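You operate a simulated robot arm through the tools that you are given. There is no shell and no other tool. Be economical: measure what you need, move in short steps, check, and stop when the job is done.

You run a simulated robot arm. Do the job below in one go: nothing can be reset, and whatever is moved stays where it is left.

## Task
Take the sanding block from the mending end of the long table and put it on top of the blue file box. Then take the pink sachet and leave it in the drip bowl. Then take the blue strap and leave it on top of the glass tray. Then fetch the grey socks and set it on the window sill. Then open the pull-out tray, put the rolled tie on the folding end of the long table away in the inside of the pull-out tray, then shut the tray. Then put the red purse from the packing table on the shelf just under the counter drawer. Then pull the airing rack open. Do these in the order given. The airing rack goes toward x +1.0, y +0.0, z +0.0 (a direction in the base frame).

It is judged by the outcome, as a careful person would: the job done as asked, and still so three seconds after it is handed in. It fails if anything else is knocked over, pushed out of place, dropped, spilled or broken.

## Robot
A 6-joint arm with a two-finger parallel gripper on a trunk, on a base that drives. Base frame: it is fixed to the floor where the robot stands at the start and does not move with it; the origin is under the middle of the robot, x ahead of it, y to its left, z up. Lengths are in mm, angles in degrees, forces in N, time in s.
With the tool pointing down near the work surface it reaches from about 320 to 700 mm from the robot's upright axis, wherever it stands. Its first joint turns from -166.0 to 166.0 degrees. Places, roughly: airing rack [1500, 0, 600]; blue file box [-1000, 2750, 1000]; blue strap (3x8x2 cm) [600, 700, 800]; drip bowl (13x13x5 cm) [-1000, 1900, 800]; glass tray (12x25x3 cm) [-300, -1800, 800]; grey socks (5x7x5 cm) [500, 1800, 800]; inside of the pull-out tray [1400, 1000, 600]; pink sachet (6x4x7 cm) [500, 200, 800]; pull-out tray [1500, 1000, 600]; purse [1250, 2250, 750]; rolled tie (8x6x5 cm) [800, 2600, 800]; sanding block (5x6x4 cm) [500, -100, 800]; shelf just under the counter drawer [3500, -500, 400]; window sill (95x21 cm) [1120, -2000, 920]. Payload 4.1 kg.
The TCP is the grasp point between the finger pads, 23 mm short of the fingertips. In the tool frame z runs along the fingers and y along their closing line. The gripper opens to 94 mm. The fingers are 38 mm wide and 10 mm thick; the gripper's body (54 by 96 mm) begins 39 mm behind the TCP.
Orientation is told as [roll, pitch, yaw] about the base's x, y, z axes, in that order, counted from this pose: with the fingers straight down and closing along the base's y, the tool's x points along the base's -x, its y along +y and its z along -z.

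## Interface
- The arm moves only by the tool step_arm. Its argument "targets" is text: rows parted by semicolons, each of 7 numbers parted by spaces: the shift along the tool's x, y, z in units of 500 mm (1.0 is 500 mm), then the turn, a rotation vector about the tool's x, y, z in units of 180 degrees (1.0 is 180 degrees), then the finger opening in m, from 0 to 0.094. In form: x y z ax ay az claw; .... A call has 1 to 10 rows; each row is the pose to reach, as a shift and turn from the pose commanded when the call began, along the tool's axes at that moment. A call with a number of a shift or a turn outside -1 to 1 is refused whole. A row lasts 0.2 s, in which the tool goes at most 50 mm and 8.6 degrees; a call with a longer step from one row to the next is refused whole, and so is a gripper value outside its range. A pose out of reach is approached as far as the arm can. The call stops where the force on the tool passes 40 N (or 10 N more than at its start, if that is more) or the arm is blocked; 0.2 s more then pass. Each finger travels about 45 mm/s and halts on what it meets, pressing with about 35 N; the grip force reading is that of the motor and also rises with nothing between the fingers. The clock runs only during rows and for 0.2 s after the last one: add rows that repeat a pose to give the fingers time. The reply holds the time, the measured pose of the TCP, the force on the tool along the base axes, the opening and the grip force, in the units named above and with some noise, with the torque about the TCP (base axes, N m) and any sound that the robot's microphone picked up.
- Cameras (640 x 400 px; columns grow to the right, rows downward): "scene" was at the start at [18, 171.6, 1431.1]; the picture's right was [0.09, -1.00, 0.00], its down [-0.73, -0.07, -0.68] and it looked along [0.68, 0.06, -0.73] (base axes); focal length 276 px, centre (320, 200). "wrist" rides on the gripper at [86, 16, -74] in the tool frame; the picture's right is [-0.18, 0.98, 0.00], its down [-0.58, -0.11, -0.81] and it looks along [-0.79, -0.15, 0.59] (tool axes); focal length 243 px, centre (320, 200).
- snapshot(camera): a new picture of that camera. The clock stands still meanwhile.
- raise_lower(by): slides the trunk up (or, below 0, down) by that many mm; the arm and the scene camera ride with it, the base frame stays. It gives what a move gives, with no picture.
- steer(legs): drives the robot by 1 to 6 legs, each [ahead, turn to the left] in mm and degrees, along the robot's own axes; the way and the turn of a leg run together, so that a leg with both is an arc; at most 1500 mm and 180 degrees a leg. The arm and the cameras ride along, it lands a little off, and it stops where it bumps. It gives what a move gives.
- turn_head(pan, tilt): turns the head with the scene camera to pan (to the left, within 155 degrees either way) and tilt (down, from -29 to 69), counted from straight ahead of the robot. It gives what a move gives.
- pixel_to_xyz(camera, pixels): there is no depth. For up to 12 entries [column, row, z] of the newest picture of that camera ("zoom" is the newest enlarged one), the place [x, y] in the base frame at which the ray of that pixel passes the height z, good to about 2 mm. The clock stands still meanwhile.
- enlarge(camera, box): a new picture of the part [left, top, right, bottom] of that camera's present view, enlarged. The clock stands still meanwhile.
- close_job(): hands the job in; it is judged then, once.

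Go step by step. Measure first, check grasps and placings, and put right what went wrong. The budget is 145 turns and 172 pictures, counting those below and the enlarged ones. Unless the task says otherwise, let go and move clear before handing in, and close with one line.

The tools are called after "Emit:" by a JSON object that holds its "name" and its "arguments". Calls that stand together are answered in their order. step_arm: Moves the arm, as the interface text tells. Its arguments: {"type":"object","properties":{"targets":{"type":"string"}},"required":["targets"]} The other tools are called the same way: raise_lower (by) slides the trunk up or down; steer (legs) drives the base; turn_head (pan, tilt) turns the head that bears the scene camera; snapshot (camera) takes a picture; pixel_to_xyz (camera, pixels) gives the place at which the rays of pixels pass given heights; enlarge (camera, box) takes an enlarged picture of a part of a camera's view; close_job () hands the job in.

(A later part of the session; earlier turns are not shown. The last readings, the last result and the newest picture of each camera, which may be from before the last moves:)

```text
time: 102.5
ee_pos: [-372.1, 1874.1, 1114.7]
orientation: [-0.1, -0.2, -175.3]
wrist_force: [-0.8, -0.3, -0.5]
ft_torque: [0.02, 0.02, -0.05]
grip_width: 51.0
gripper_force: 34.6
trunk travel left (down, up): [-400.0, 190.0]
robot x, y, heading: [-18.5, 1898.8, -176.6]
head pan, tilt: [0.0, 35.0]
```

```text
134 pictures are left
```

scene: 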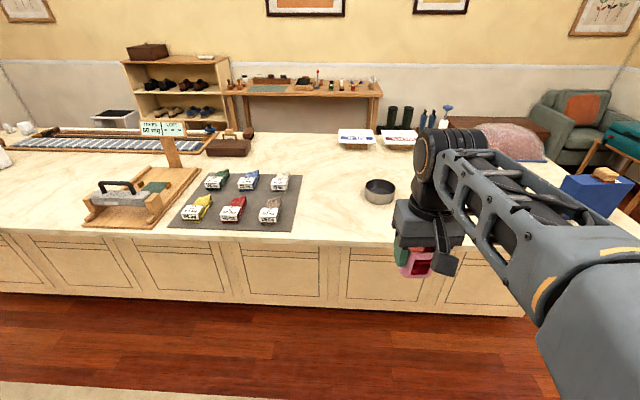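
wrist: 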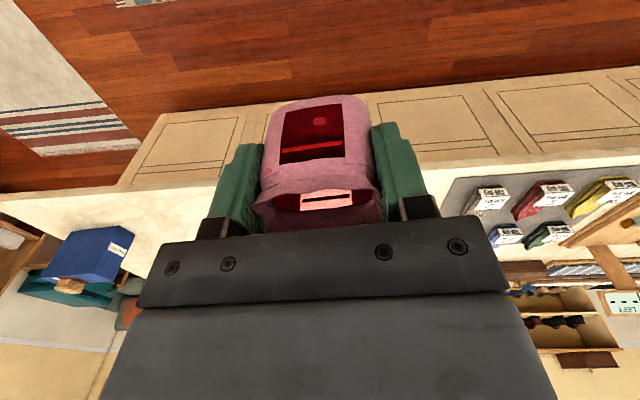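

I'm at (−17,1898) with the bowl ahead at scene (380,192). I'll move ahead 380 mm and measure it.

Emit:
{"name": "steer", "arguments": {"legs": [[380, 0]]}}

Emit:
{"name": "turn_head", "arguments": {"pan": 0, "tilt": 42}}

Emit:
{"name": "enlarge", "arguments": {"camera": "scene", "box": [280, 110, 480, 235]}}

```text
time: 104.9
ee_pos: [-742.4, 1855.7, 1115.5]
orientation: [0.0, -0.2, -175.6]
wrist_force: [0.5, 0.1, -0.1]
ft_torque: [0.01, -0.02, -0.01]
grip_width: 51.1
gripper_force: 35.3
trunk travel left (down, up): [-400.0, 190.0]
robot x, y, heading: [-389.4, 1879.7, -176.9]
head pan, tilt: [0.0, 35.0]
```

```text
time: 105.5
ee_pos: [-742.9, 1855.8, 1115.7]
orientation: [0.0, -0.1, -175.6]
wrist_force: [0.5, 0.4, -0.1]
ft_torque: [-0.01, 0.0, 0.02]
grip_width: 50.9
gripper_force: 34.4
trunk travel left (down, up): [-400.0, 190.0]
robot x, y, heading: [-388.7, 1876.5, -177.1]
head pan, tilt: [0.0, 42.0]
```

```text
3.20 times, centred on (380, 172) of scene
```

zoom: 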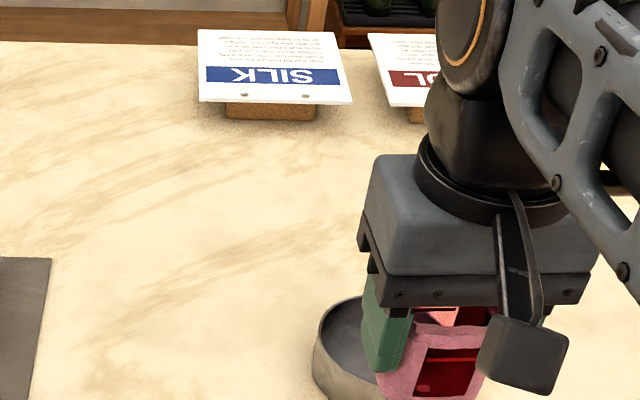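

The arm hides the bowl. I'll swing it aside to −y and look again.

Emit:
{"name": "step_arm", "arguments": {"targets": "0 0.09 0 0 0 0 0.03; 0 0.18 0 0 0 0 0.03; 0 0.27 0 0 0 0 0.03; 0 0.36 0 0 0 0 0.03"}}

Emit:
{"name": "enlarge", "arguments": {"camera": "scene", "box": [280, 150, 480, 275]}}

```text
time: 106.5
ee_pos: [-728.8, 1675.0, 1114.6]
orientation: [0.0, -0.2, -175.8]
wrist_force: [-1.1, 0.2, 0.1]
ft_torque: [0.02, 0.04, 0.02]
grip_width: 50.9
gripper_force: 34.5
trunk travel left (down, up): [-400.0, 190.0]
robot x, y, heading: [-388.9, 1879.5, -176.8]
head pan, tilt: [0.0, 42.0]
```

```text
3.20 times, centred on (380, 212) of scene
```

zoom: 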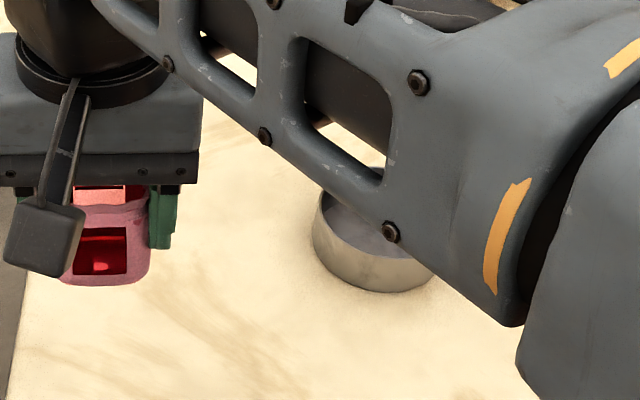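

Emit:
{"name": "pixel_to_xyz", "arguments": {"camera": "zoom", "pixels": [[378, 293, 780], [437, 265, 780], [316, 247, 780], [318, 195, 830], [345, 240, 830], [400, 258, 830]]}}

Emit:
{"name": "snapshot", "arguments": {"camera": "wrist"}}

```text
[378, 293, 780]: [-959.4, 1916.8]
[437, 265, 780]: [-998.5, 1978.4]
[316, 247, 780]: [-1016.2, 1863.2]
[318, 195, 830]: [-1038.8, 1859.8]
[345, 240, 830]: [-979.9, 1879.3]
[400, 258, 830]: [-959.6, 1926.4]
```

```text
131 pictures are left
```

wrist: 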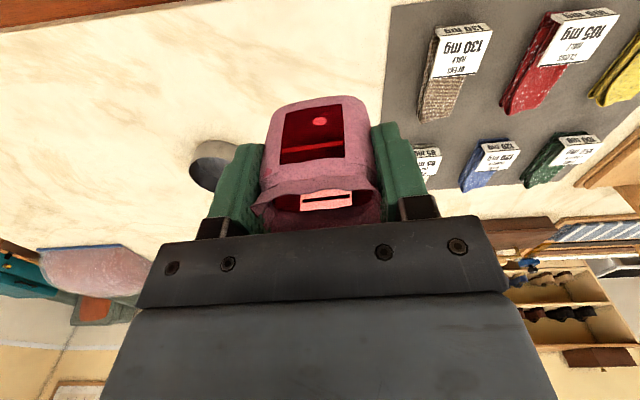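

The bowl circle centres at about (−1023,1922) with radius about 64. I'll move above it at z≈1000.

Emit:
{"name": "step_arm", "arguments": {"targets": "-0.06 -0.059 0 0 0 0 0.03; -0.12 -0.119 0 0 0 0 0.03; -0.18 -0.178 0 0 0 0 0.03; -0.241 -0.238 0.03 0 0 0 0.03; -0.301 -0.297 0.07 0 0 0 0.03; -0.361 -0.357 0.11 0 0 0 0.03; -0.422 -0.416 0.15 0 0 0 0.03; -0.482 -0.476 0.19 0 0 0 0.03; -0.542 -0.535 0.23 0 0 0 0.03; -0.542 -0.535 0.23 0 0 0 0.03"}}

Emit:
{"name": "snapshot", "arguments": {"camera": "wrist"}}

Emit:
{"name": "enlarge", "arguments": {"camera": "scene", "box": [280, 130, 440, 230]}}

```text
time: 108.8
ee_pos: [-1018.8, 1923.4, 999.7]
orientation: [0.0, -0.1, -175.7]
wrist_force: [0.8, 0.4, -0.4]
ft_torque: [-0.03, 0.0, 0.02]
grip_width: 50.6
gripper_force: 35.2
trunk travel left (down, up): [-400.0, 190.0]
robot x, y, heading: [-389.2, 1874.1, -176.9]
head pan, tilt: [0.0, 42.0]
```

```text
130 pictures are left
```

wrist: 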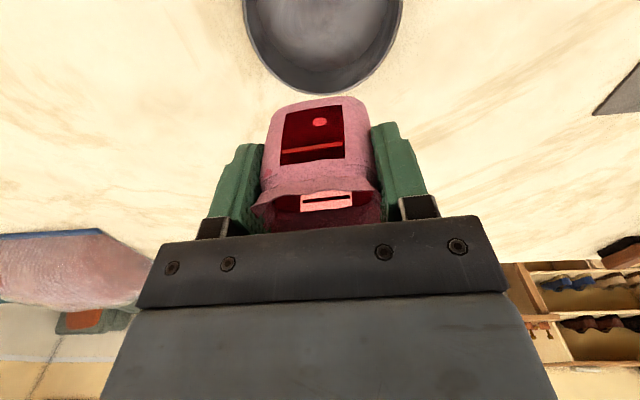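

```text
4.00 times, centred on (360, 180) of scene
```

zoom: 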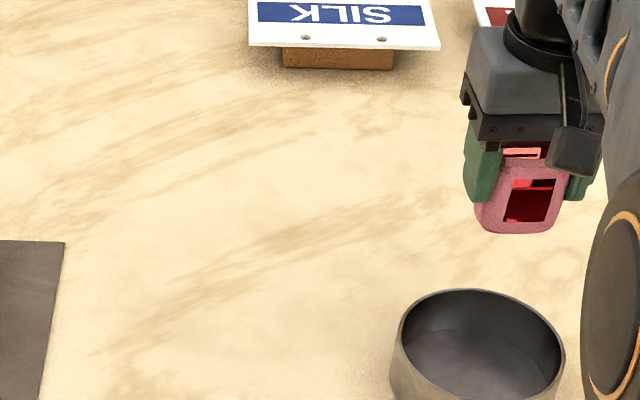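

Emit:
{"name": "pixel_to_xyz", "arguments": {"camera": "wrist", "pixels": [[322, 94, 825], [243, 20, 825], [404, 8, 825], [322, 94, 780]]}}

Emit:
{"name": "pixel_to_xyz", "arguments": {"camera": "zoom", "pixels": [[478, 288, 825], [398, 345, 825], [564, 355, 825], [480, 398, 825]]}}

```text
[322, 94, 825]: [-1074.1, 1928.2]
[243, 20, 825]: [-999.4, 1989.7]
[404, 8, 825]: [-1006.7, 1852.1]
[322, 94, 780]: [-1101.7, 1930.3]
```

```text
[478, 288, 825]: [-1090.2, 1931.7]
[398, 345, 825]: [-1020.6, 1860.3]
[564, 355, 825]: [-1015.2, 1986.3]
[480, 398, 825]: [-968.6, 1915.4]
```

The two views differ by about 15 mm in x, so I'll take a clearer, closer scene view of the bowl.

Emit:
{"name": "enlarge", "arguments": {"camera": "scene", "box": [340, 180, 460, 255]}}

Emit:
{"name": "enlarge", "arguments": {"camera": "wrist", "box": [200, 0, 440, 150]}}

```text
5.33 times, centred on (400, 218) of scene
```

zoom: 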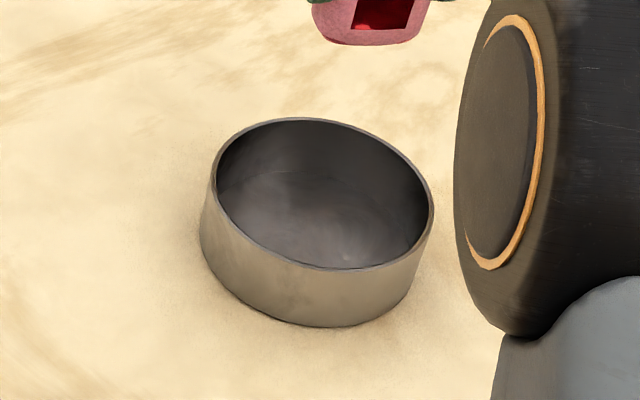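

```text
2.67 times, centred on (320, 75) of wrist
```

zoom: 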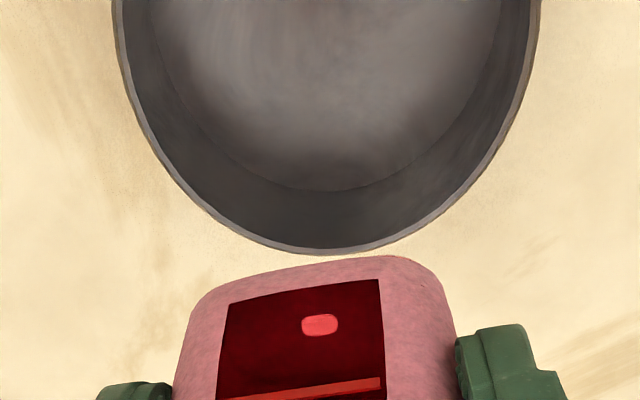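

Emit:
{"name": "pixel_to_xyz", "arguments": {"camera": "scene", "pixels": [[395.5, 202.6, 830], [401.9, 230.8, 830], [379.8, 214, 830], [421.4, 220, 830], [401.9, 241.8, 780], [378, 227, 780]]}}

Emit:
{"name": "pixel_to_xyz", "arguments": {"camera": "zoom", "pixels": [[320, 255, 830], [115, 30, 830], [540, 10, 830], [320, 190, 784], [150, 10, 784], [503, 0, 784]]}}

```text
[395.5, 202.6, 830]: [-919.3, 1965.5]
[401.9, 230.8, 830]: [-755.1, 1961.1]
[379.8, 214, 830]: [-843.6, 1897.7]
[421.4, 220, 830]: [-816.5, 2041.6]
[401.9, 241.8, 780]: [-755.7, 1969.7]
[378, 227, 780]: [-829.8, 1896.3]
```

```text
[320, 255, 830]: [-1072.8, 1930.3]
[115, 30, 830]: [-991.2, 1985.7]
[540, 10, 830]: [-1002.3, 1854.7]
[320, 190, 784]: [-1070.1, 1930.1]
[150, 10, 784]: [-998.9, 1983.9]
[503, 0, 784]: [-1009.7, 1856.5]
```

Emit:
{"name": "enlarge", "arguments": {"camera": "scene", "box": [340, 180, 460, 255]}}

Emit:
{"name": "pixel_to_xyz", "arguments": {"camera": "zoom", "pixels": [[300, 118, 830], [330, 269, 830], [213, 175, 830], [434, 205, 830], [335, 327, 780], [203, 245, 780], [417, 280, 780]]}}

```text
5.33 times, centred on (400, 218) of scene
```

zoom: 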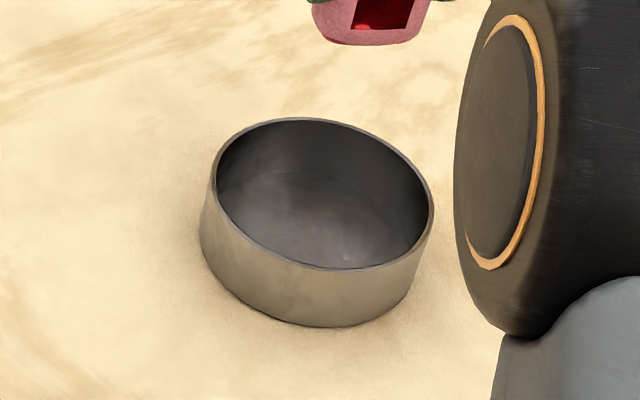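

```text
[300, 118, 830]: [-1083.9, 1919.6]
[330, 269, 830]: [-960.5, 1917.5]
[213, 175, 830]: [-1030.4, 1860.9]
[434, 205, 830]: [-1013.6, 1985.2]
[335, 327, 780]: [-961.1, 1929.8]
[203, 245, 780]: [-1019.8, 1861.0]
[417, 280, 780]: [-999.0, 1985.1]
```

The scene gives a centre of (−1022,1922) and the wrist (−1008,1921). I'll aim at −1013 for the sachet's centre, well within the clearance, and descend into the bowl.

Emit:
{"name": "step_arm", "arguments": {"targets": "0.02 0.004 0.06 0 0 0 0.03; 0.02 0.004 0.14 0 0 0 0.03; 0.02 0.004 0.2 0 0 0 0.03; 0.02 0.004 0.25 0 0 0 0.03; 0.02 0.004 0.25 0 0 0 0.03"}}

Emit:
{"name": "enlarge", "arguments": {"camera": "scene", "box": [340, 160, 460, 255]}}

Emit:
{"name": "snapshot", "arguments": {"camera": "wrist"}}

```text
time: 110.0
ee_pos: [-1009.3, 1921.0, 875.9]
orientation: [0.0, -0.2, -175.6]
wrist_force: [-0.6, 0.3, -0.5]
ft_torque: [0.01, 0.0, 0.02]
grip_width: 51.1
gripper_force: 34.8
trunk travel left (down, up): [-400.0, 190.0]
robot x, y, heading: [-390.6, 1876.3, -176.9]
head pan, tilt: [0.0, 42.0]
```

```text
4.21 times, centred on (400, 208) of scene
```

zoom: 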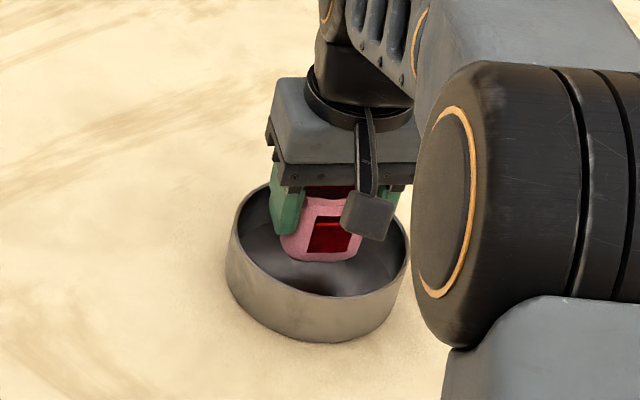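

```text
124 pictures are left
```

wrist: 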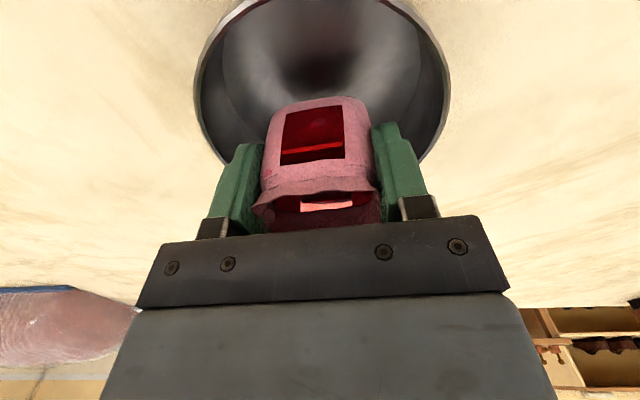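

The sachet is centred over the bowl. Lowering to the floor.

Emit:
{"name": "step_arm", "arguments": {"targets": "0 0 0.04 0 0 0 0.03; 0 0 0.07 0 0 0 0.03; 0 0 0.082 0 0 0 0.03; 0 0 0.088 0 0 0 0.03; 0 0 0.092 0 0 0 0.03; 0 0 0.095 0 0 0 0.03; 0 0 0.095 0 0 0 0.03"}}

Emit:
{"name": "snapshot", "arguments": {"camera": "wrist"}}

```text
time: 110.6
ee_pos: [-1011.9, 1921.0, 851.5]
orientation: [-0.2, -1.1, -175.7]
wrist_force: [5.8, 0.0, 18.1]
ft_torque: [-0.11, -0.5, 0.01]
grip_width: 51.0
gripper_force: 34.7
trunk travel left (down, up): [-400.0, 190.0]
robot x, y, heading: [-389.8, 1876.5, -176.6]
head pan, tilt: [0.0, 42.0]
stopped in row 3: the force on the tool passed its limit (the readings are from after the stop); the commanded pose is now the measured one
```

```text
123 pictures are left
```

wrist: 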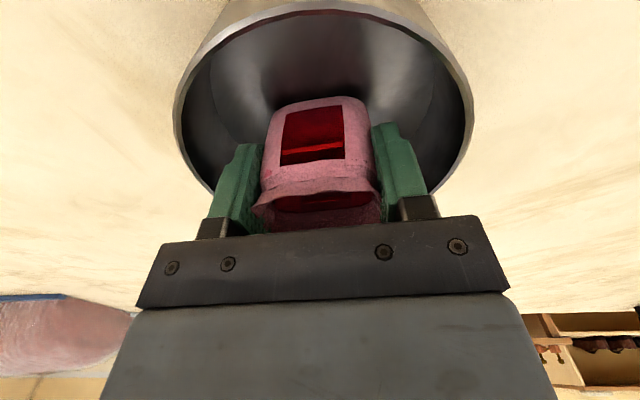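

Contact at TCP z 851 implies this table is about z 800, which puts the bowl's centre at x≈−1000 and matches the listed place. I'll lift a little, shift 14 mm to centre, level and set down gently.

Emit:
{"name": "step_arm", "arguments": {"targets": "0 0 -0.016 0 0.006 0 0.03; 0.028 0 -0.016 0 0.006 0 0.03; 0.028 0 -0.008 0 0.006 0 0.03; 0.028 0 -0.004 0 0.006 0 0.03; 0.028 0 -0.001 0 0.006 0 0.03; 0.028 0 -0.001 0 0.006 0 0.03"}}

Emit:
{"name": "enlarge", "arguments": {"camera": "scene", "box": [340, 160, 460, 255]}}

Emit:
{"name": "enlarge", "arguments": {"camera": "wrist", "box": [160, 0, 480, 240]}}

```text
time: 112.0
ee_pos: [-997.6, 1922.2, 851.3]
orientation: [-0.1, -0.3, -175.6]
wrist_force: [-1.2, 0.3, 27.7]
ft_torque: [-0.11, 0.15, 0.03]
grip_width: 51.1
gripper_force: 35.3
trunk travel left (down, up): [-400.0, 190.0]
robot x, y, heading: [-388.6, 1874.2, -176.9]
head pan, tilt: [0.0, 42.0]
```

```text
4.21 times, centred on (400, 208) of scene
```

zoom: 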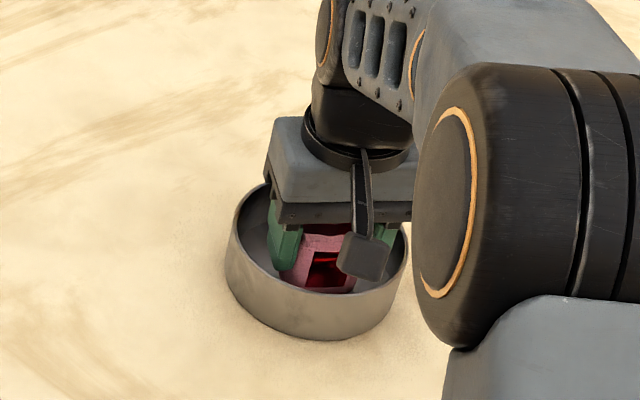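

```text
1.67 times, centred on (320, 120) of wrist
```

zoom: 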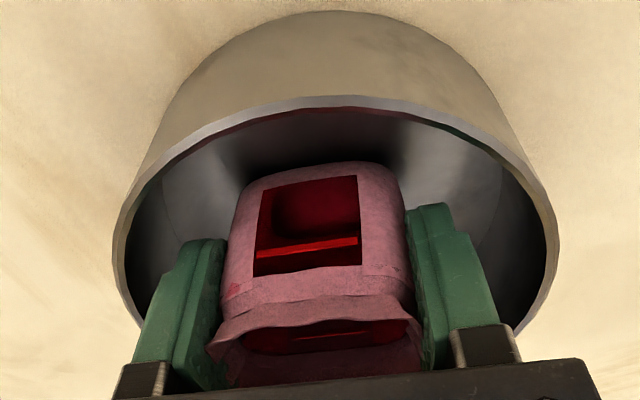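

It rests centred. Releasing with a limited opening so the fingers stay clear of the bowl wall, then lifting straight up.

Emit:
{"name": "step_arm", "arguments": {"targets": "0 0 -0.003 0 0 0 0.075; 0 0 -0.003 0 0 0 0.075; 0 0 -0.003 0 0 0 0.075; 0 0 -0.04 0 0 0 0.075; 0 0 -0.12 0 0 0 0.075; 0 0 -0.21 0 0 0 0.075; 0 0 -0.3 0 0 0 0.075; 0.08 0 -0.35 0 0 0 0.094; 0.17 0 -0.38 0 0 0 0.094; 0.26 0 -0.4 0 0 0 0.094"}}

Emit:
{"name": "snapshot", "arguments": {"camera": "wrist"}}

Emit:
{"name": "enlarge", "arguments": {"camera": "wrist", "box": [240, 40, 400, 140]}}

```text
time: 114.2
ee_pos: [-868.2, 1934.4, 1045.6]
orientation: [-0.1, 0.2, -175.6]
wrist_force: [-0.4, -0.1, 0.3]
ft_torque: [0.01, -0.01, 0.01]
grip_width: 93.9
gripper_force: 0.1
trunk travel left (down, up): [-400.0, 190.0]
robot x, y, heading: [-390.1, 1877.5, -176.8]
head pan, tilt: [0.0, 42.0]
```

```text
120 pictures are left
```

wrist: 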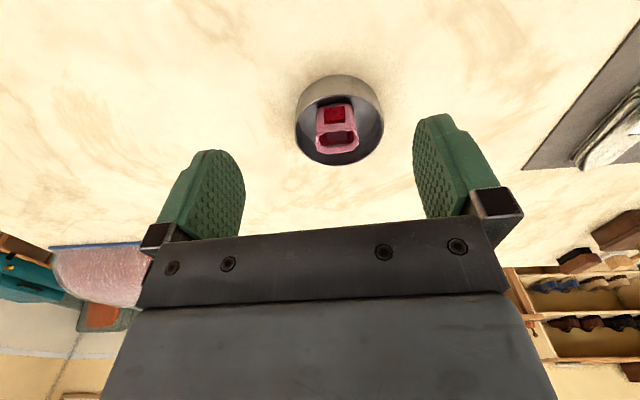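

```text
4.00 times, centred on (320, 90) of wrist
```

zoom: 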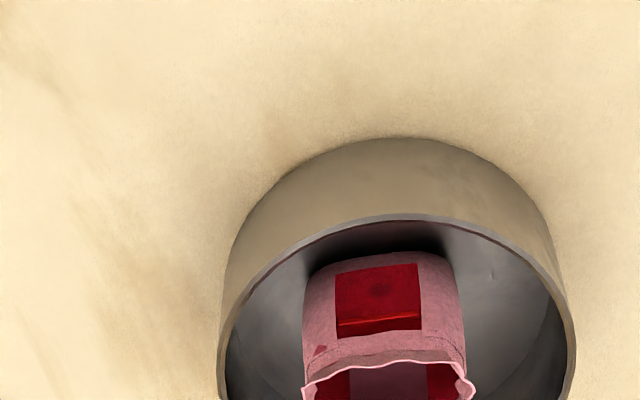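

The sachet stands upright in the bowl. Next is the blue strap near (567,665): retract, back off, and drive down the aisle.

Emit:
{"name": "step_arm", "arguments": {"targets": "0.08 0 -0.03 0 0 0 0.094; 0.16 0 -0.06 0 0 0 0.094; 0.24 0 -0.12 0 0 0 0.094"}}

Emit:
{"name": "steer", "arguments": {"legs": [[-370, 0], [0, 86], [1240, 0]]}}

```text
time: 115.0
ee_pos: [-749.1, 1941.7, 1108.5]
orientation: [0.0, 0.3, -175.6]
wrist_force: [-1.2, -0.4, 0.5]
ft_torque: [0.01, 0.04, 0.0]
grip_width: 94.1
gripper_force: 0.1
trunk travel left (down, up): [-400.0, 190.0]
robot x, y, heading: [-386.5, 1877.9, -177.0]
head pan, tilt: [0.0, 42.0]
```

```text
time: 126.8
ee_pos: [-157.2, 317.1, 1108.3]
orientation: [-0.1, 0.2, -90.3]
wrist_force: [-0.4, -0.2, 0.1]
ft_torque: [-0.02, -0.01, -0.01]
grip_width: 94.1
gripper_force: 0.0
trunk travel left (down, up): [-400.0, 190.0]
robot x, y, heading: [-59.0, 669.5, -91.7]
head pan, tilt: [0.0, 42.0]
```

Emit:
{"name": "steer", "arguments": {"legs": [[0, 91], [60, 0]]}}

Emit:
{"name": "snapshot", "arguments": {"camera": "wrist"}}

Emit:
{"name": "enlarge", "arguments": {"camera": "wrist", "box": [200, 50, 440, 200]}}

```text
time: 131.5
ee_pos: [349.5, 564.6, 1108.6]
orientation: [-0.1, 0.2, -1.3]
wrist_force: [0.0, 0.6, -0.6]
ft_torque: [-0.03, 0.0, 0.0]
grip_width: 94.0
gripper_force: 0.0
trunk travel left (down, up): [-400.0, 190.0]
robot x, y, heading: [-1.6, 670.5, -2.6]
head pan, tilt: [0.0, 42.0]
```

```text
118 pictures are left
```

wrist: 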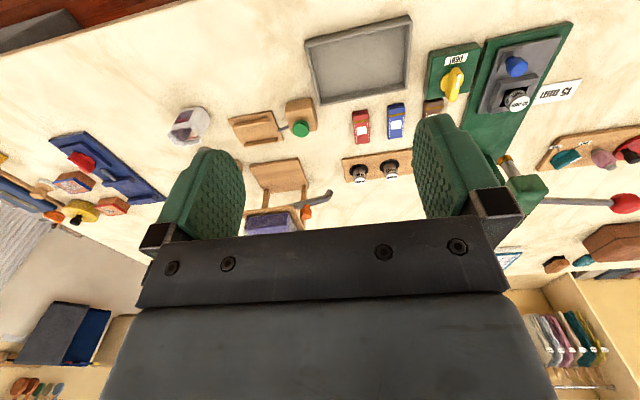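

```text
2.67 times, centred on (320, 125) of wrist
```

zoom: 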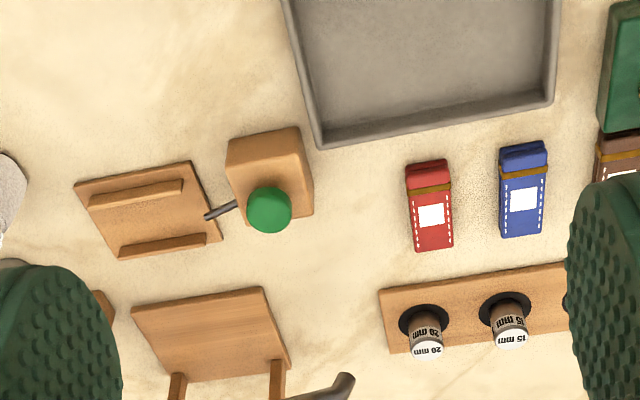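

The blue strap is at zoom (523,190), between the red and brown ones. Measuring it.

Emit:
{"name": "pixel_to_xyz", "arguments": {"camera": "zoom", "pixels": [[499, 165, 797], [548, 160, 797], [504, 236, 797], [542, 231, 797], [500, 148, 782], [545, 142, 782], [452, 175, 797], [452, 245, 797], [597, 150, 797], [552, 100, 790]]}}

```text
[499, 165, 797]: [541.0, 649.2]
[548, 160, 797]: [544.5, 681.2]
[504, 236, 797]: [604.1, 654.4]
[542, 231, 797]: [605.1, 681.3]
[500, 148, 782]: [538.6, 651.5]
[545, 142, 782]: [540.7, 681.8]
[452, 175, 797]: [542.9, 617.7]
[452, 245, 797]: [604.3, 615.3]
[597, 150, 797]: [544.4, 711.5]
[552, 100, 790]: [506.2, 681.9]
```

The strap spans x 537–606 and y 650–682, with gaps of about 30 mm to its neighbours. I'll approach with a 54 mm opening.

Emit:
{"name": "step_arm", "arguments": {"targets": "-0.07 0.034 0 0 0 -0.007 0.054; -0.14 0.068 0.02 0 0 -0.007 0.054; -0.21 0.102 0.06 0 0 -0.007 0.054; -0.28 0.136 0.1 0 0 -0.007 0.054; -0.35 0.17 0.15 0 0 -0.007 0.054; -0.4 0.194 0.22 0 0 -0.007 0.054; -0.438 0.213 0.3 0 0 -0.007 0.054; -0.438 0.213 0.38 0 0 -0.007 0.054; -0.438 0.213 0.46 0 0 -0.007 0.054; -0.438 0.213 0.46 0 0 -0.007 0.054"}}

Emit:
{"name": "snapshot", "arguments": {"camera": "wrist"}}

```text
time: 133.7
ee_pos: [570.7, 665.9, 880.6]
orientation: [-0.1, 0.2, 0.1]
wrist_force: [-0.5, -0.1, -0.4]
ft_torque: [0.0, -0.02, 0.0]
grip_width: 54.1
gripper_force: 0.1
trunk travel left (down, up): [-400.0, 190.0]
robot x, y, heading: [-2.8, 669.5, -2.6]
head pan, tilt: [0.0, 42.0]
```

```text
116 pictures are left
```

wrist: 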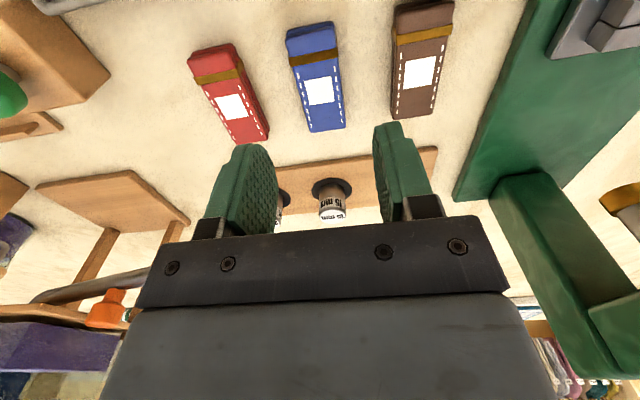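

Emit:
{"name": "pixel_to_xyz", "arguments": {"camera": "wrist", "pixels": [[490, 200, 850], [490, 200, 900], [565, 380, 900], [455, 195, 785], [345, 130, 797], [310, 132, 797], [288, 40, 797], [335, 22, 797], [332, 182, 785]]}}

```text
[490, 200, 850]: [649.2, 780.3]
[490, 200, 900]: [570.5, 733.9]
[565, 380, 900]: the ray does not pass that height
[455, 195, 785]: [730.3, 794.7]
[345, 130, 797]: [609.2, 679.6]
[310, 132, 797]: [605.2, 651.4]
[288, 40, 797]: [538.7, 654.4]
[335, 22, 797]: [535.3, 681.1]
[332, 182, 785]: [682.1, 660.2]
```

Aligned; the press column is clear. Descending and gripping.

Emit:
{"name": "step_arm", "arguments": {"targets": "0 0 0.06 0 0 0 0.054; 0 0 0.11 0 0 0 0.054; 0 0 0.14 0 0 0 0.054; 0 0 0.149 0 0 0 0.054; 0 0 0.149 0 0 0 0.02; 0 0 0.149 0 0 0 0.02; 0 0 0.149 0 0 0 0.02; 0 0 0.1 0 0 0 0.02; 0 0 0.02 0 0 0 0.02; 0 0 -0.07 0 0 0 0.02"}}

Emit:
{"name": "snapshot", "arguments": {"camera": "wrist"}}

```text
time: 135.9
ee_pos: [569.7, 665.6, 915.7]
orientation: [-0.1, 0.3, 0.0]
wrist_force: [-0.2, 0.3, -0.4]
ft_torque: [0.02, 0.0, -0.05]
grip_width: 29.0
gripper_force: 34.8
trunk travel left (down, up): [-400.0, 190.0]
robot x, y, heading: [-2.0, 665.0, -2.8]
head pan, tilt: [0.0, 42.0]
```

```text
115 pictures are left
```

wrist: 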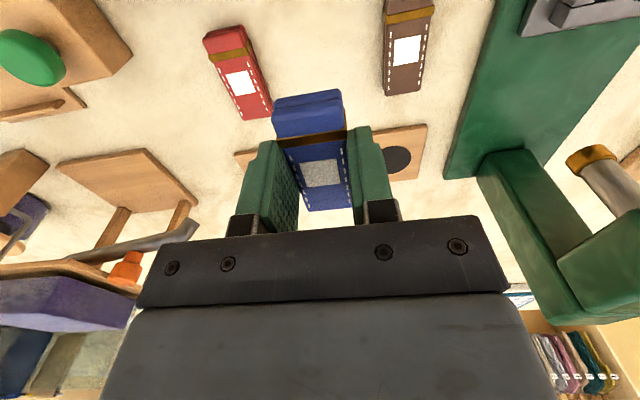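

Strap held (29 mm). I'll retract up and look toward −y for the glass tray.

Emit:
{"name": "step_arm", "arguments": {"targets": "0 0 -0.09 0 0 0 0.02; 0 0 -0.18 0 0 0 0.02; 0 0 -0.27 0 0 0 0.02; 0.09 0 -0.3 0 0 0 0.02; 0.18 0 -0.33 0 0 0 0.02; 0.27 0 -0.36 0 0 0 0.02; 0.36 0 -0.38 0 0 0 0.02; 0.42 0 -0.38 0 0 0 0.02"}}

Emit:
{"name": "turn_head", "arguments": {"pan": -90, "tilt": 20}}

Emit:
{"name": "snapshot", "arguments": {"camera": "scene"}}

Emit:
{"name": "turn_head", "arguments": {"pan": -130, "tilt": 25}}

Emit:
{"name": "snapshot", "arguments": {"camera": "scene"}}

```text
time: 137.7
ee_pos: [359.8, 668.0, 1103.8]
orientation: [-0.1, 0.2, 0.0]
wrist_force: [0.1, -0.5, -1.0]
ft_torque: [0.02, 0.01, 0.0]
grip_width: 28.5
gripper_force: 35.3
trunk travel left (down, up): [-400.0, 190.0]
robot x, y, heading: [-1.0, 663.4, -2.4]
head pan, tilt: [0.0, 42.0]
```

```text
time: 139.4
ee_pos: [362.1, 668.3, 1104.9]
orientation: [0.0, 0.3, 0.0]
wrist_force: [-0.4, -0.3, -0.5]
ft_torque: [0.0, 0.0, 0.01]
grip_width: 28.7
gripper_force: 35.2
trunk travel left (down, up): [-400.0, 190.0]
robot x, y, heading: [-4.6, 666.6, -2.8]
head pan, tilt: [-90.0, 20.0]
```

```text
114 pictures are left
```

scene: 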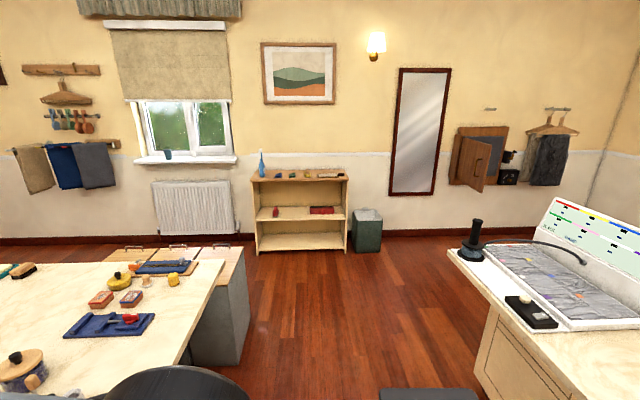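

```text
time: 140.5
ee_pos: [360.9, 667.8, 1104.2]
orientation: [-0.2, 0.2, 0.1]
wrist_force: [-0.3, 0.8, -0.5]
ft_torque: [-0.01, -0.03, 0.01]
grip_width: 28.8
gripper_force: 35.1
trunk travel left (down, up): [-400.0, 190.0]
robot x, y, heading: [-1.6, 669.4, -2.6]
head pan, tilt: [-130.0, 25.0]
```

```text
113 pictures are left
```

scene: 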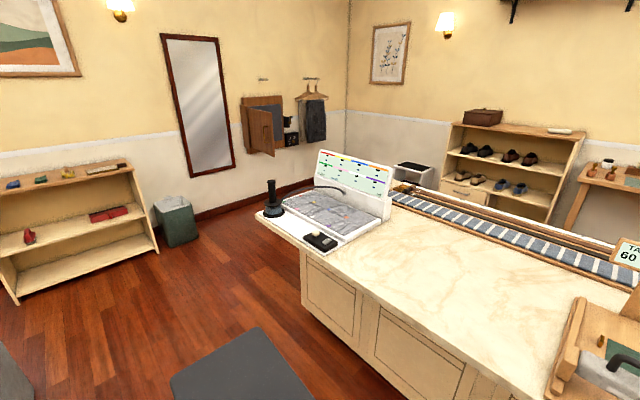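

The glass tray should be on the low shelf unit near (−300,−1800). I'll zoom in.

Emit:
{"name": "enlarge", "arguments": {"camera": "scene", "box": [0, 140, 160, 260]}}

Emit:
{"name": "turn_head", "arguments": {"pan": -90, "tilt": 25}}

Emit:
{"name": "enlarge", "arguments": {"camera": "scene", "box": [110, 100, 390, 275]}}

```text
3.33 times, centred on (80, 200) of scene
```

zoom: 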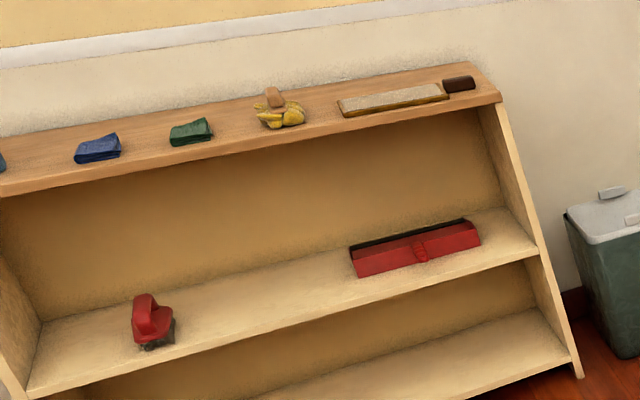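

```text
time: 141.5
ee_pos: [361.1, 668.7, 1103.6]
orientation: [-0.2, 0.1, -0.1]
wrist_force: [0.1, 0.5, -0.4]
ft_torque: [0.01, 0.0, 0.0]
grip_width: 28.7
gripper_force: 34.9
trunk travel left (down, up): [-400.0, 190.0]
robot x, y, heading: [1.5, 667.8, -2.3]
head pan, tilt: [-90.0, 25.0]
```

```text
2.29 times, centred on (250, 188) of scene
```

zoom: 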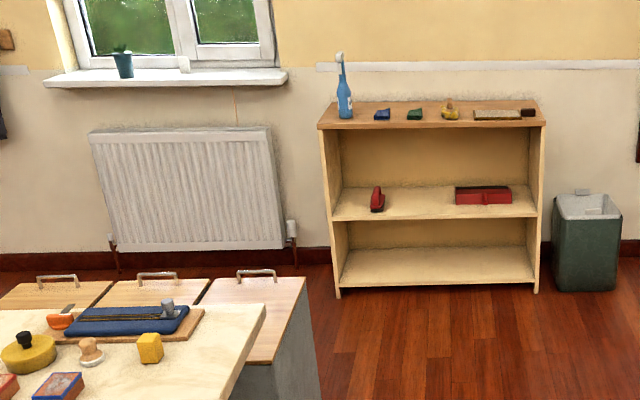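

Emit:
{"name": "pixel_to_xyz", "arguments": {"camera": "zoom", "pixels": [[473, 118, 790], [522, 118, 790], [497, 114, 800], [545, 123, 780], [318, 128, 780], [345, 117, 780], [266, 84, 900], [45, 87, 900], [320, 312, 600]]}}

```text
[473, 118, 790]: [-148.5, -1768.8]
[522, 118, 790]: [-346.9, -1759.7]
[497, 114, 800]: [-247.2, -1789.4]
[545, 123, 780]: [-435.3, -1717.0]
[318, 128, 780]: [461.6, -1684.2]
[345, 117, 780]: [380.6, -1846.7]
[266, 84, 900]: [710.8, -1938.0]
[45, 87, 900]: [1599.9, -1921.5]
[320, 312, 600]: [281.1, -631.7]
```

The tray lies on top of the shelf unit, around (−250,−1789), long side along x. I'll drive there facing −y.

Emit:
{"name": "steer", "arguments": {"legs": [[0, -94], [850, 0], [850, 0], [0, 7]]}}

Emit:
{"name": "turn_head", "arguments": {"pan": 0, "tilt": 35}}

Emit:
{"name": "snapshot", "arguments": {"camera": "scene"}}

```text
time: 154.8
ee_pos: [-251.0, -1367.0, 1104.6]
orientation: [-0.1, 0.2, -89.2]
wrist_force: [0.2, -0.2, -0.5]
ft_torque: [-0.05, 0.05, -0.02]
grip_width: 28.6
gripper_force: 35.1
trunk travel left (down, up): [-400.0, 190.0]
robot x, y, heading: [-256.1, -1005.8, -91.7]
head pan, tilt: [-90.0, 25.0]
```

```text
time: 156.4
ee_pos: [-250.7, -1366.8, 1103.2]
orientation: [-0.1, 0.3, -89.2]
wrist_force: [-0.7, 0.3, -0.3]
ft_torque: [-0.01, 0.0, -0.01]
grip_width: 28.8
gripper_force: 34.8
trunk travel left (down, up): [-400.0, 190.0]
robot x, y, heading: [-256.2, -1004.6, -91.8]
head pan, tilt: [0.0, 35.0]
```

```text
110 pictures are left
```

scene: 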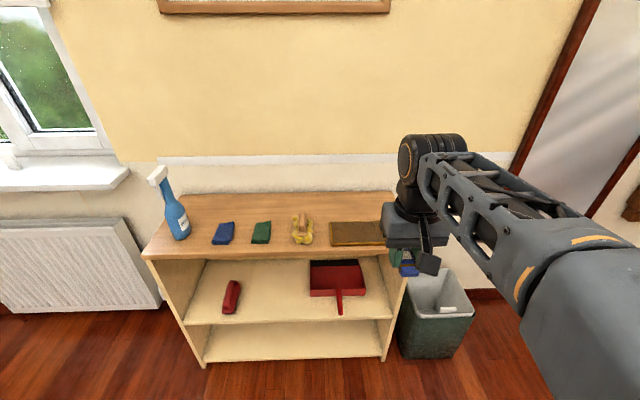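

Emit:
{"name": "enlarge", "arguments": {"camera": "scene", "box": [260, 190, 420, 290]}}

Emit:
{"name": "snapshot", "arguments": {"camera": "wrist"}}

```text
4.00 times, centred on (340, 240) of scene
```

zoom: 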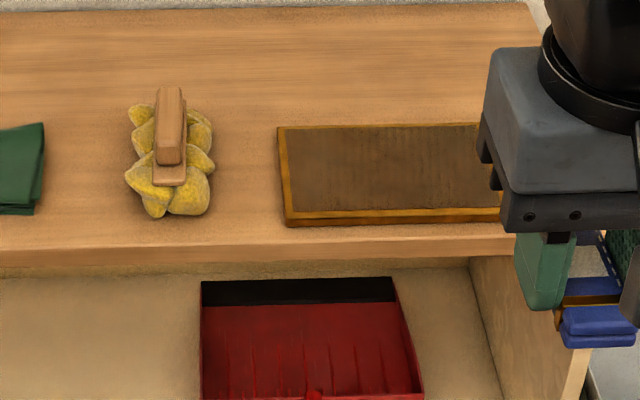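

```text
108 pictures are left
```

wrist: 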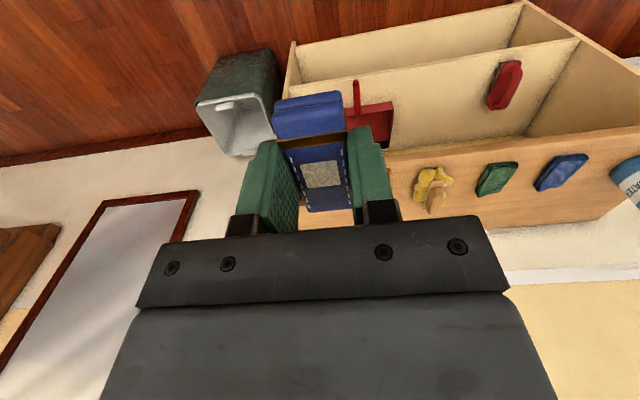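

The framed tray at zoom (390,175) is the one. I'll drive closer by 190 mm and measure.

Emit:
{"name": "steer", "arguments": {"legs": [[190, 0]]}}

Emit:
{"name": "step_arm", "arguments": {"targets": "0 0.09 0 0 0 0 0.02; 0 0.18 0 0 0 0 0.02; 0 0.27 0 0 0 0 0.02"}}

Emit:
{"name": "turn_head", "arguments": {"pan": -5, "tilt": 45}}

Emit:
{"name": "snapshot", "arguments": {"camera": "scene"}}

Emit:
{"name": "snapshot", "arguments": {"camera": "wrist"}}

```text
time: 158.0
ee_pos: [-258.1, -1560.1, 1104.3]
orientation: [-0.1, 0.2, -89.3]
wrist_force: [-0.1, -0.6, -0.1]
ft_torque: [-0.01, -0.03, 0.01]
grip_width: 28.7
gripper_force: 34.9
trunk travel left (down, up): [-400.0, 190.0]
robot x, y, heading: [-266.4, -1200.4, -91.8]
head pan, tilt: [0.0, 35.0]
```

```text
time: 158.8
ee_pos: [-121.4, -1557.3, 1102.5]
orientation: [0.0, 0.2, -89.3]
wrist_force: [0.2, 0.1, -0.3]
ft_torque: [0.01, 0.05, -0.01]
grip_width: 29.0
gripper_force: 35.1
trunk travel left (down, up): [-400.0, 190.0]
robot x, y, heading: [-263.7, -1196.8, -92.0]
head pan, tilt: [0.0, 35.0]
```

```text
time: 159.5
ee_pos: [-121.5, -1558.1, 1103.3]
orientation: [-0.1, 0.2, -89.3]
wrist_force: [0.8, 0.9, 0.4]
ft_torque: [-0.05, 0.0, -0.01]
grip_width: 28.6
gripper_force: 35.0
trunk travel left (down, up): [-400.0, 190.0]
robot x, y, heading: [-266.6, -1195.0, -91.5]
head pan, tilt: [-5.0, 45.0]
```

```text
107 pictures are left
```

scene: 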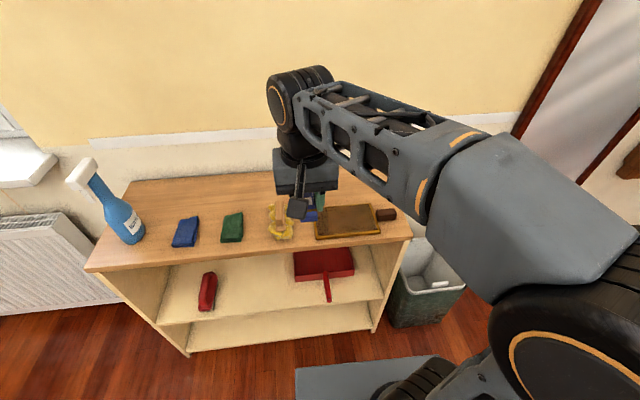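

```text
106 pictures are left
```

wrist: 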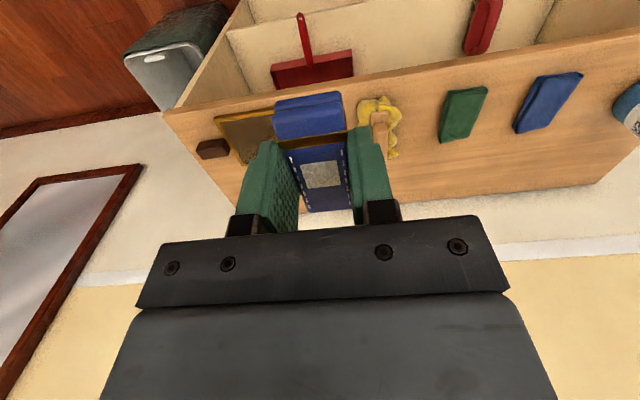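

Emit:
{"name": "enlarge", "arguments": {"camera": "scene", "box": [280, 180, 420, 270]}}

Emit:
{"name": "enlarge", "arguments": {"camera": "wrist", "box": [160, 70, 320, 190]}}

```text
4.44 times, centred on (350, 225) of scene
```

zoom: 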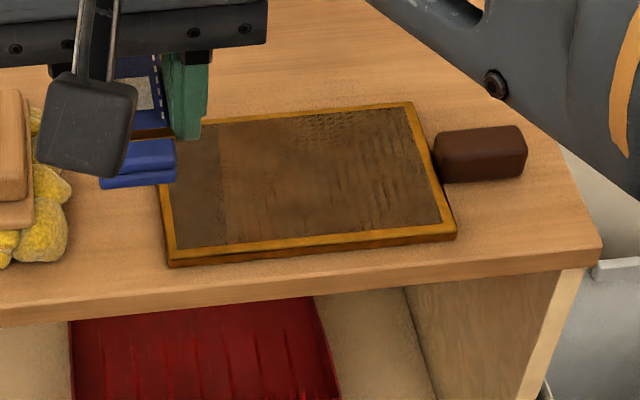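

```text
3.33 times, centred on (240, 130) of wrist
```

zoom: 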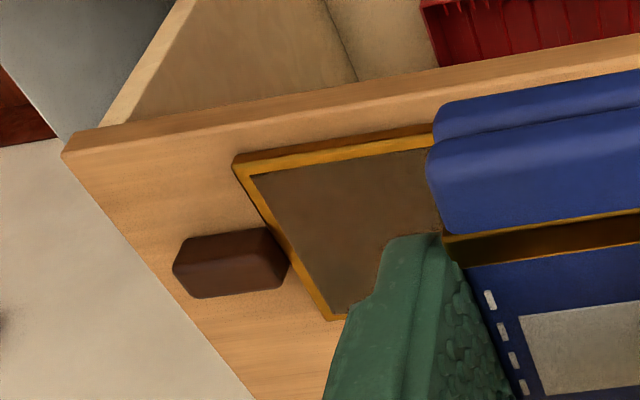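

Emit:
{"name": "pixel_to_xyz", "arguments": {"camera": "zoom", "pixels": [[235, 160, 780], [235, 160, 810], [235, 160, 840], [335, 320, 810], [62, 150, 780], [62, 150, 810]]}}

Emit:
{"name": "pixel_to_xyz", "arguments": {"camera": "scene", "pixels": [[380.4, 232.2, 780], [380.4, 232.2, 810], [380.4, 232.2, 840], [370.7, 203.2, 810], [315.1, 239, 810], [413, 234, 780], [413, 234, 810]]}}

```text
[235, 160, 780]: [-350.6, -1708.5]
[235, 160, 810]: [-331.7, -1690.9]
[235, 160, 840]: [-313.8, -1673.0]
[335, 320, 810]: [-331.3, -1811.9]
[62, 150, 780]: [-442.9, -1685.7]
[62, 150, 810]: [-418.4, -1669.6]
```

```text
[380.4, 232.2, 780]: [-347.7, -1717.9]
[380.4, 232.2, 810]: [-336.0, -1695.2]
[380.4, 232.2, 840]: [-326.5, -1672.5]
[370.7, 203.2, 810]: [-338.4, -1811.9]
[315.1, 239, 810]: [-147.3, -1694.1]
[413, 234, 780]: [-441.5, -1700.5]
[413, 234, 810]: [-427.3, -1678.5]
```

The tray spans about x −147…−337 and y −1697…−1813, top near z 800. I'll move over its centre and down to z≈880.

Emit:
{"name": "step_arm", "arguments": {"targets": "-0.078 -0.049 0 0 0 0 0.02; -0.156 -0.098 0 0 0 0 0.02; -0.234 -0.148 0 0 0 0 0.02; -0.313 -0.197 0 0 0 0 0.02; -0.391 -0.246 0.03 0 0 0 0.02; -0.391 -0.246 0.12 0 0 0 0.02; -0.391 -0.246 0.21 0 0 0 0.02; -0.391 -0.246 0.3 0 0 0 0.02; -0.391 -0.246 0.39 0 0 0 0.02; -0.391 -0.246 0.44 0 0 0 0.02"}}

Emit:
{"name": "snapshot", "arguments": {"camera": "wrist"}}

Emit:
{"name": "enlarge", "arguments": {"camera": "scene", "box": [280, 170, 420, 270]}}

```text
time: 161.7
ee_pos: [-243.7, -1755.3, 881.4]
orientation: [-0.1, 0.1, -89.2]
wrist_force: [-0.8, -0.8, -0.1]
ft_torque: [0.02, 0.02, -0.01]
grip_width: 28.6
gripper_force: 35.0
trunk travel left (down, up): [-400.0, 190.0]
robot x, y, heading: [-265.0, -1195.4, -91.9]
head pan, tilt: [-5.0, 45.0]
```

```text
103 pictures are left
```

wrist: 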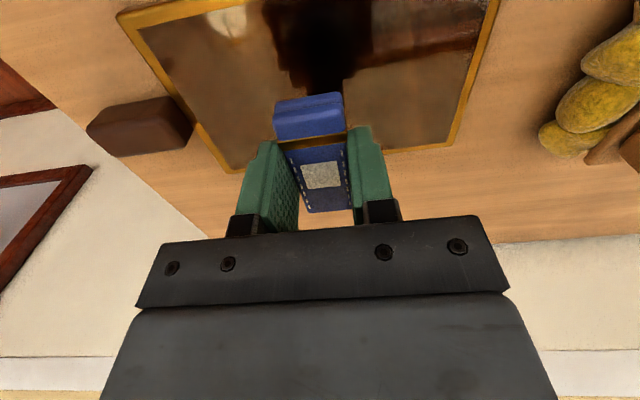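

```text
4.00 times, centred on (350, 220) of scene
```

zoom: 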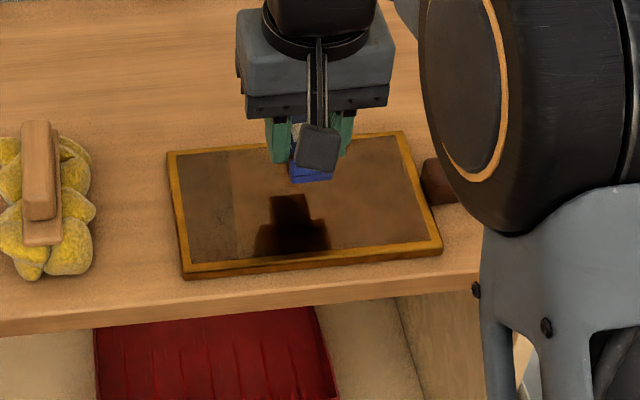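

It is glass-topped (the gripper's reflection shows). Checking the tray edges at this pose.

Emit:
{"name": "pixel_to_xyz", "arguments": {"camera": "wrist", "pixels": [[240, 174, 800], [455, 146, 800], [118, 15, 800], [498, 5, 800]]}}

Emit:
{"name": "pixel_to_xyz", "arguments": {"camera": "zoom", "pixels": [[442, 248, 800], [185, 272, 800], [168, 152, 800], [402, 131, 800]]}}

```text
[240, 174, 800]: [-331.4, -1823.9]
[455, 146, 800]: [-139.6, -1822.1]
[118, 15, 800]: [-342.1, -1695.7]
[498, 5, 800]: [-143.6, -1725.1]
```

```text
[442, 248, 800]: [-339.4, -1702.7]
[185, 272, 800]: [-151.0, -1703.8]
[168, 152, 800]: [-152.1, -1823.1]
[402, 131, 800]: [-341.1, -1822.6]
```

Well centred. Lowering slowly to contact on the glass.

Emit:
{"name": "step_arm", "arguments": {"targets": "0 0 0.05 0 0 0 0.02; 0 0 0.08 0 0 0 0.02; 0 0 0.092 0 0 0 0.02; 0 0 0.098 0 0 0 0.02; 0 0 0.102 0 0 0 0.02; 0 0 0.105 0 0 0 0.02; 0 0 0.108 0 0 0 0.02; 0 0 0.108 0 0 0 0.02"}}

Emit:
{"name": "enlarge", "arguments": {"camera": "wrist", "box": [160, 0, 480, 240]}}

```text
time: 163.3
ee_pos: [-243.6, -1755.2, 834.0]
orientation: [-0.1, -0.4, -89.3]
wrist_force: [-0.3, 1.8, 15.8]
ft_torque: [0.47, 0.04, -0.02]
grip_width: 28.6
gripper_force: 35.1
trunk travel left (down, up): [-400.0, 190.0]
robot x, y, heading: [-265.4, -1194.8, -91.8]
head pan, tilt: [-5.0, 45.0]
stopped in row 8: the force on the tool passed its limit (the readings are from after the stop); the commanded pose is now the measured one
```

```text
1.67 times, centred on (320, 120) of wrist
```

zoom: 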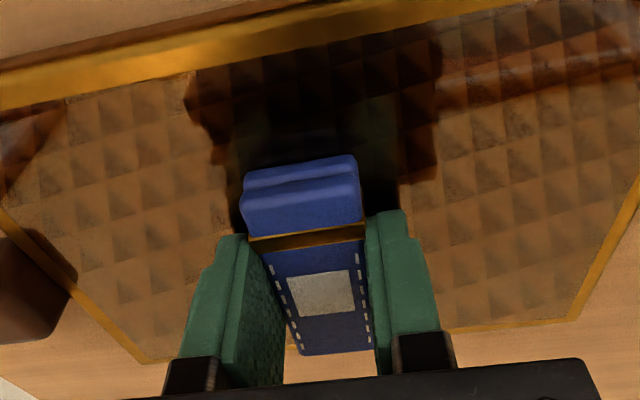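

Contact at TCP z 834 with the strap flat on the glass. Releasing and lifting.

Emit:
{"name": "step_arm", "arguments": {"targets": "0 0 -0.003 0 0.003 0 0.06; 0 0 -0.003 0 0.003 0 0.06; 0 0 -0.003 0 0.003 0 0.06; 0 0 -0.04 0 0.003 0 0.06; 0 0 -0.12 0 0.003 0 0.07; 0 0 -0.21 0 0.003 0 0.09; 0 0 -0.3 0 0.003 0 0.094; 0.08 0 -0.36 0 0.003 0 0.094; 0.16 0 -0.42 0 0.003 0 0.094; 0.25 0 -0.45 0 0.003 0 0.094"}}

Emit:
{"name": "snapshot", "arguments": {"camera": "wrist"}}

Emit:
{"name": "step_arm", "arguments": {"targets": "0.08 0 -0.05 0 0 0 0.094; 0.14 0 -0.1 0 0 0 0.094"}}

Emit:
{"name": "snapshot", "arguments": {"camera": "scene"}}

```text
time: 165.6
ee_pos: [-244.1, -1627.7, 1055.3]
orientation: [-0.1, 0.3, -89.3]
wrist_force: [0.7, 0.1, 0.1]
ft_torque: [0.03, 0.0, 0.03]
grip_width: 93.9
gripper_force: 0.1
trunk travel left (down, up): [-400.0, 190.0]
robot x, y, heading: [-262.1, -1197.5, -91.8]
head pan, tilt: [-5.0, 45.0]
```

```text
100 pictures are left
```

wrist: 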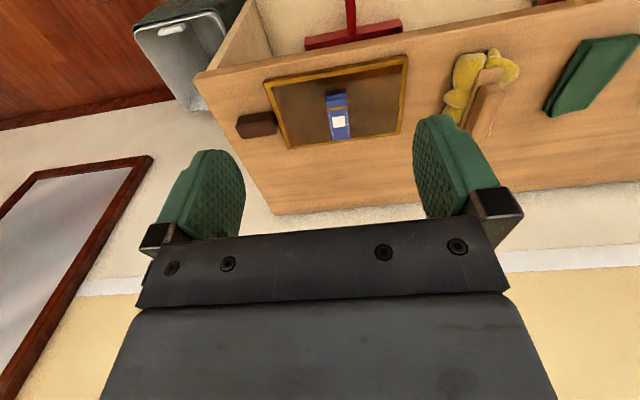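

```text
time: 166.2
ee_pos: [-243.3, -1557.0, 1105.6]
orientation: [0.0, 0.3, -89.3]
wrist_force: [-0.6, 0.8, -0.1]
ft_torque: [0.01, 0.02, 0.03]
grip_width: 94.1
gripper_force: 0.0
trunk travel left (down, up): [-400.0, 190.0]
robot x, y, heading: [-260.3, -1198.7, -92.0]
head pan, tilt: [-5.0, 45.0]
```

```text
99 pictures are left
```

scene: 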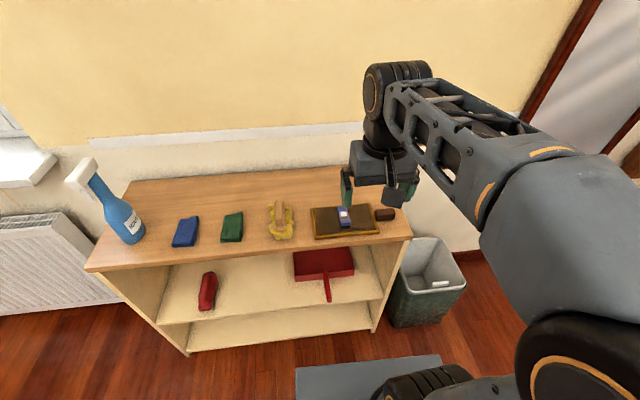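

The strap lies on the tray. Next are the grey socks at about (500,1800); I'll turn and drive up the aisle, checking halfway.

Emit:
{"name": "steer", "arguments": {"legs": [[0, 177], [1450, 0]]}}

```text
time: 180.5
ee_pos: [-208.0, 577.7, 1105.3]
orientation: [-0.1, 0.3, 90.3]
wrist_force: [-0.4, 0.1, -0.7]
ft_torque: [0.04, -0.05, -0.01]
grip_width: 94.1
gripper_force: 0.1
trunk travel left (down, up): [-400.0, 190.0]
robot x, y, heading: [-192.2, 213.0, 87.5]
head pan, tilt: [-5.0, 45.0]
```

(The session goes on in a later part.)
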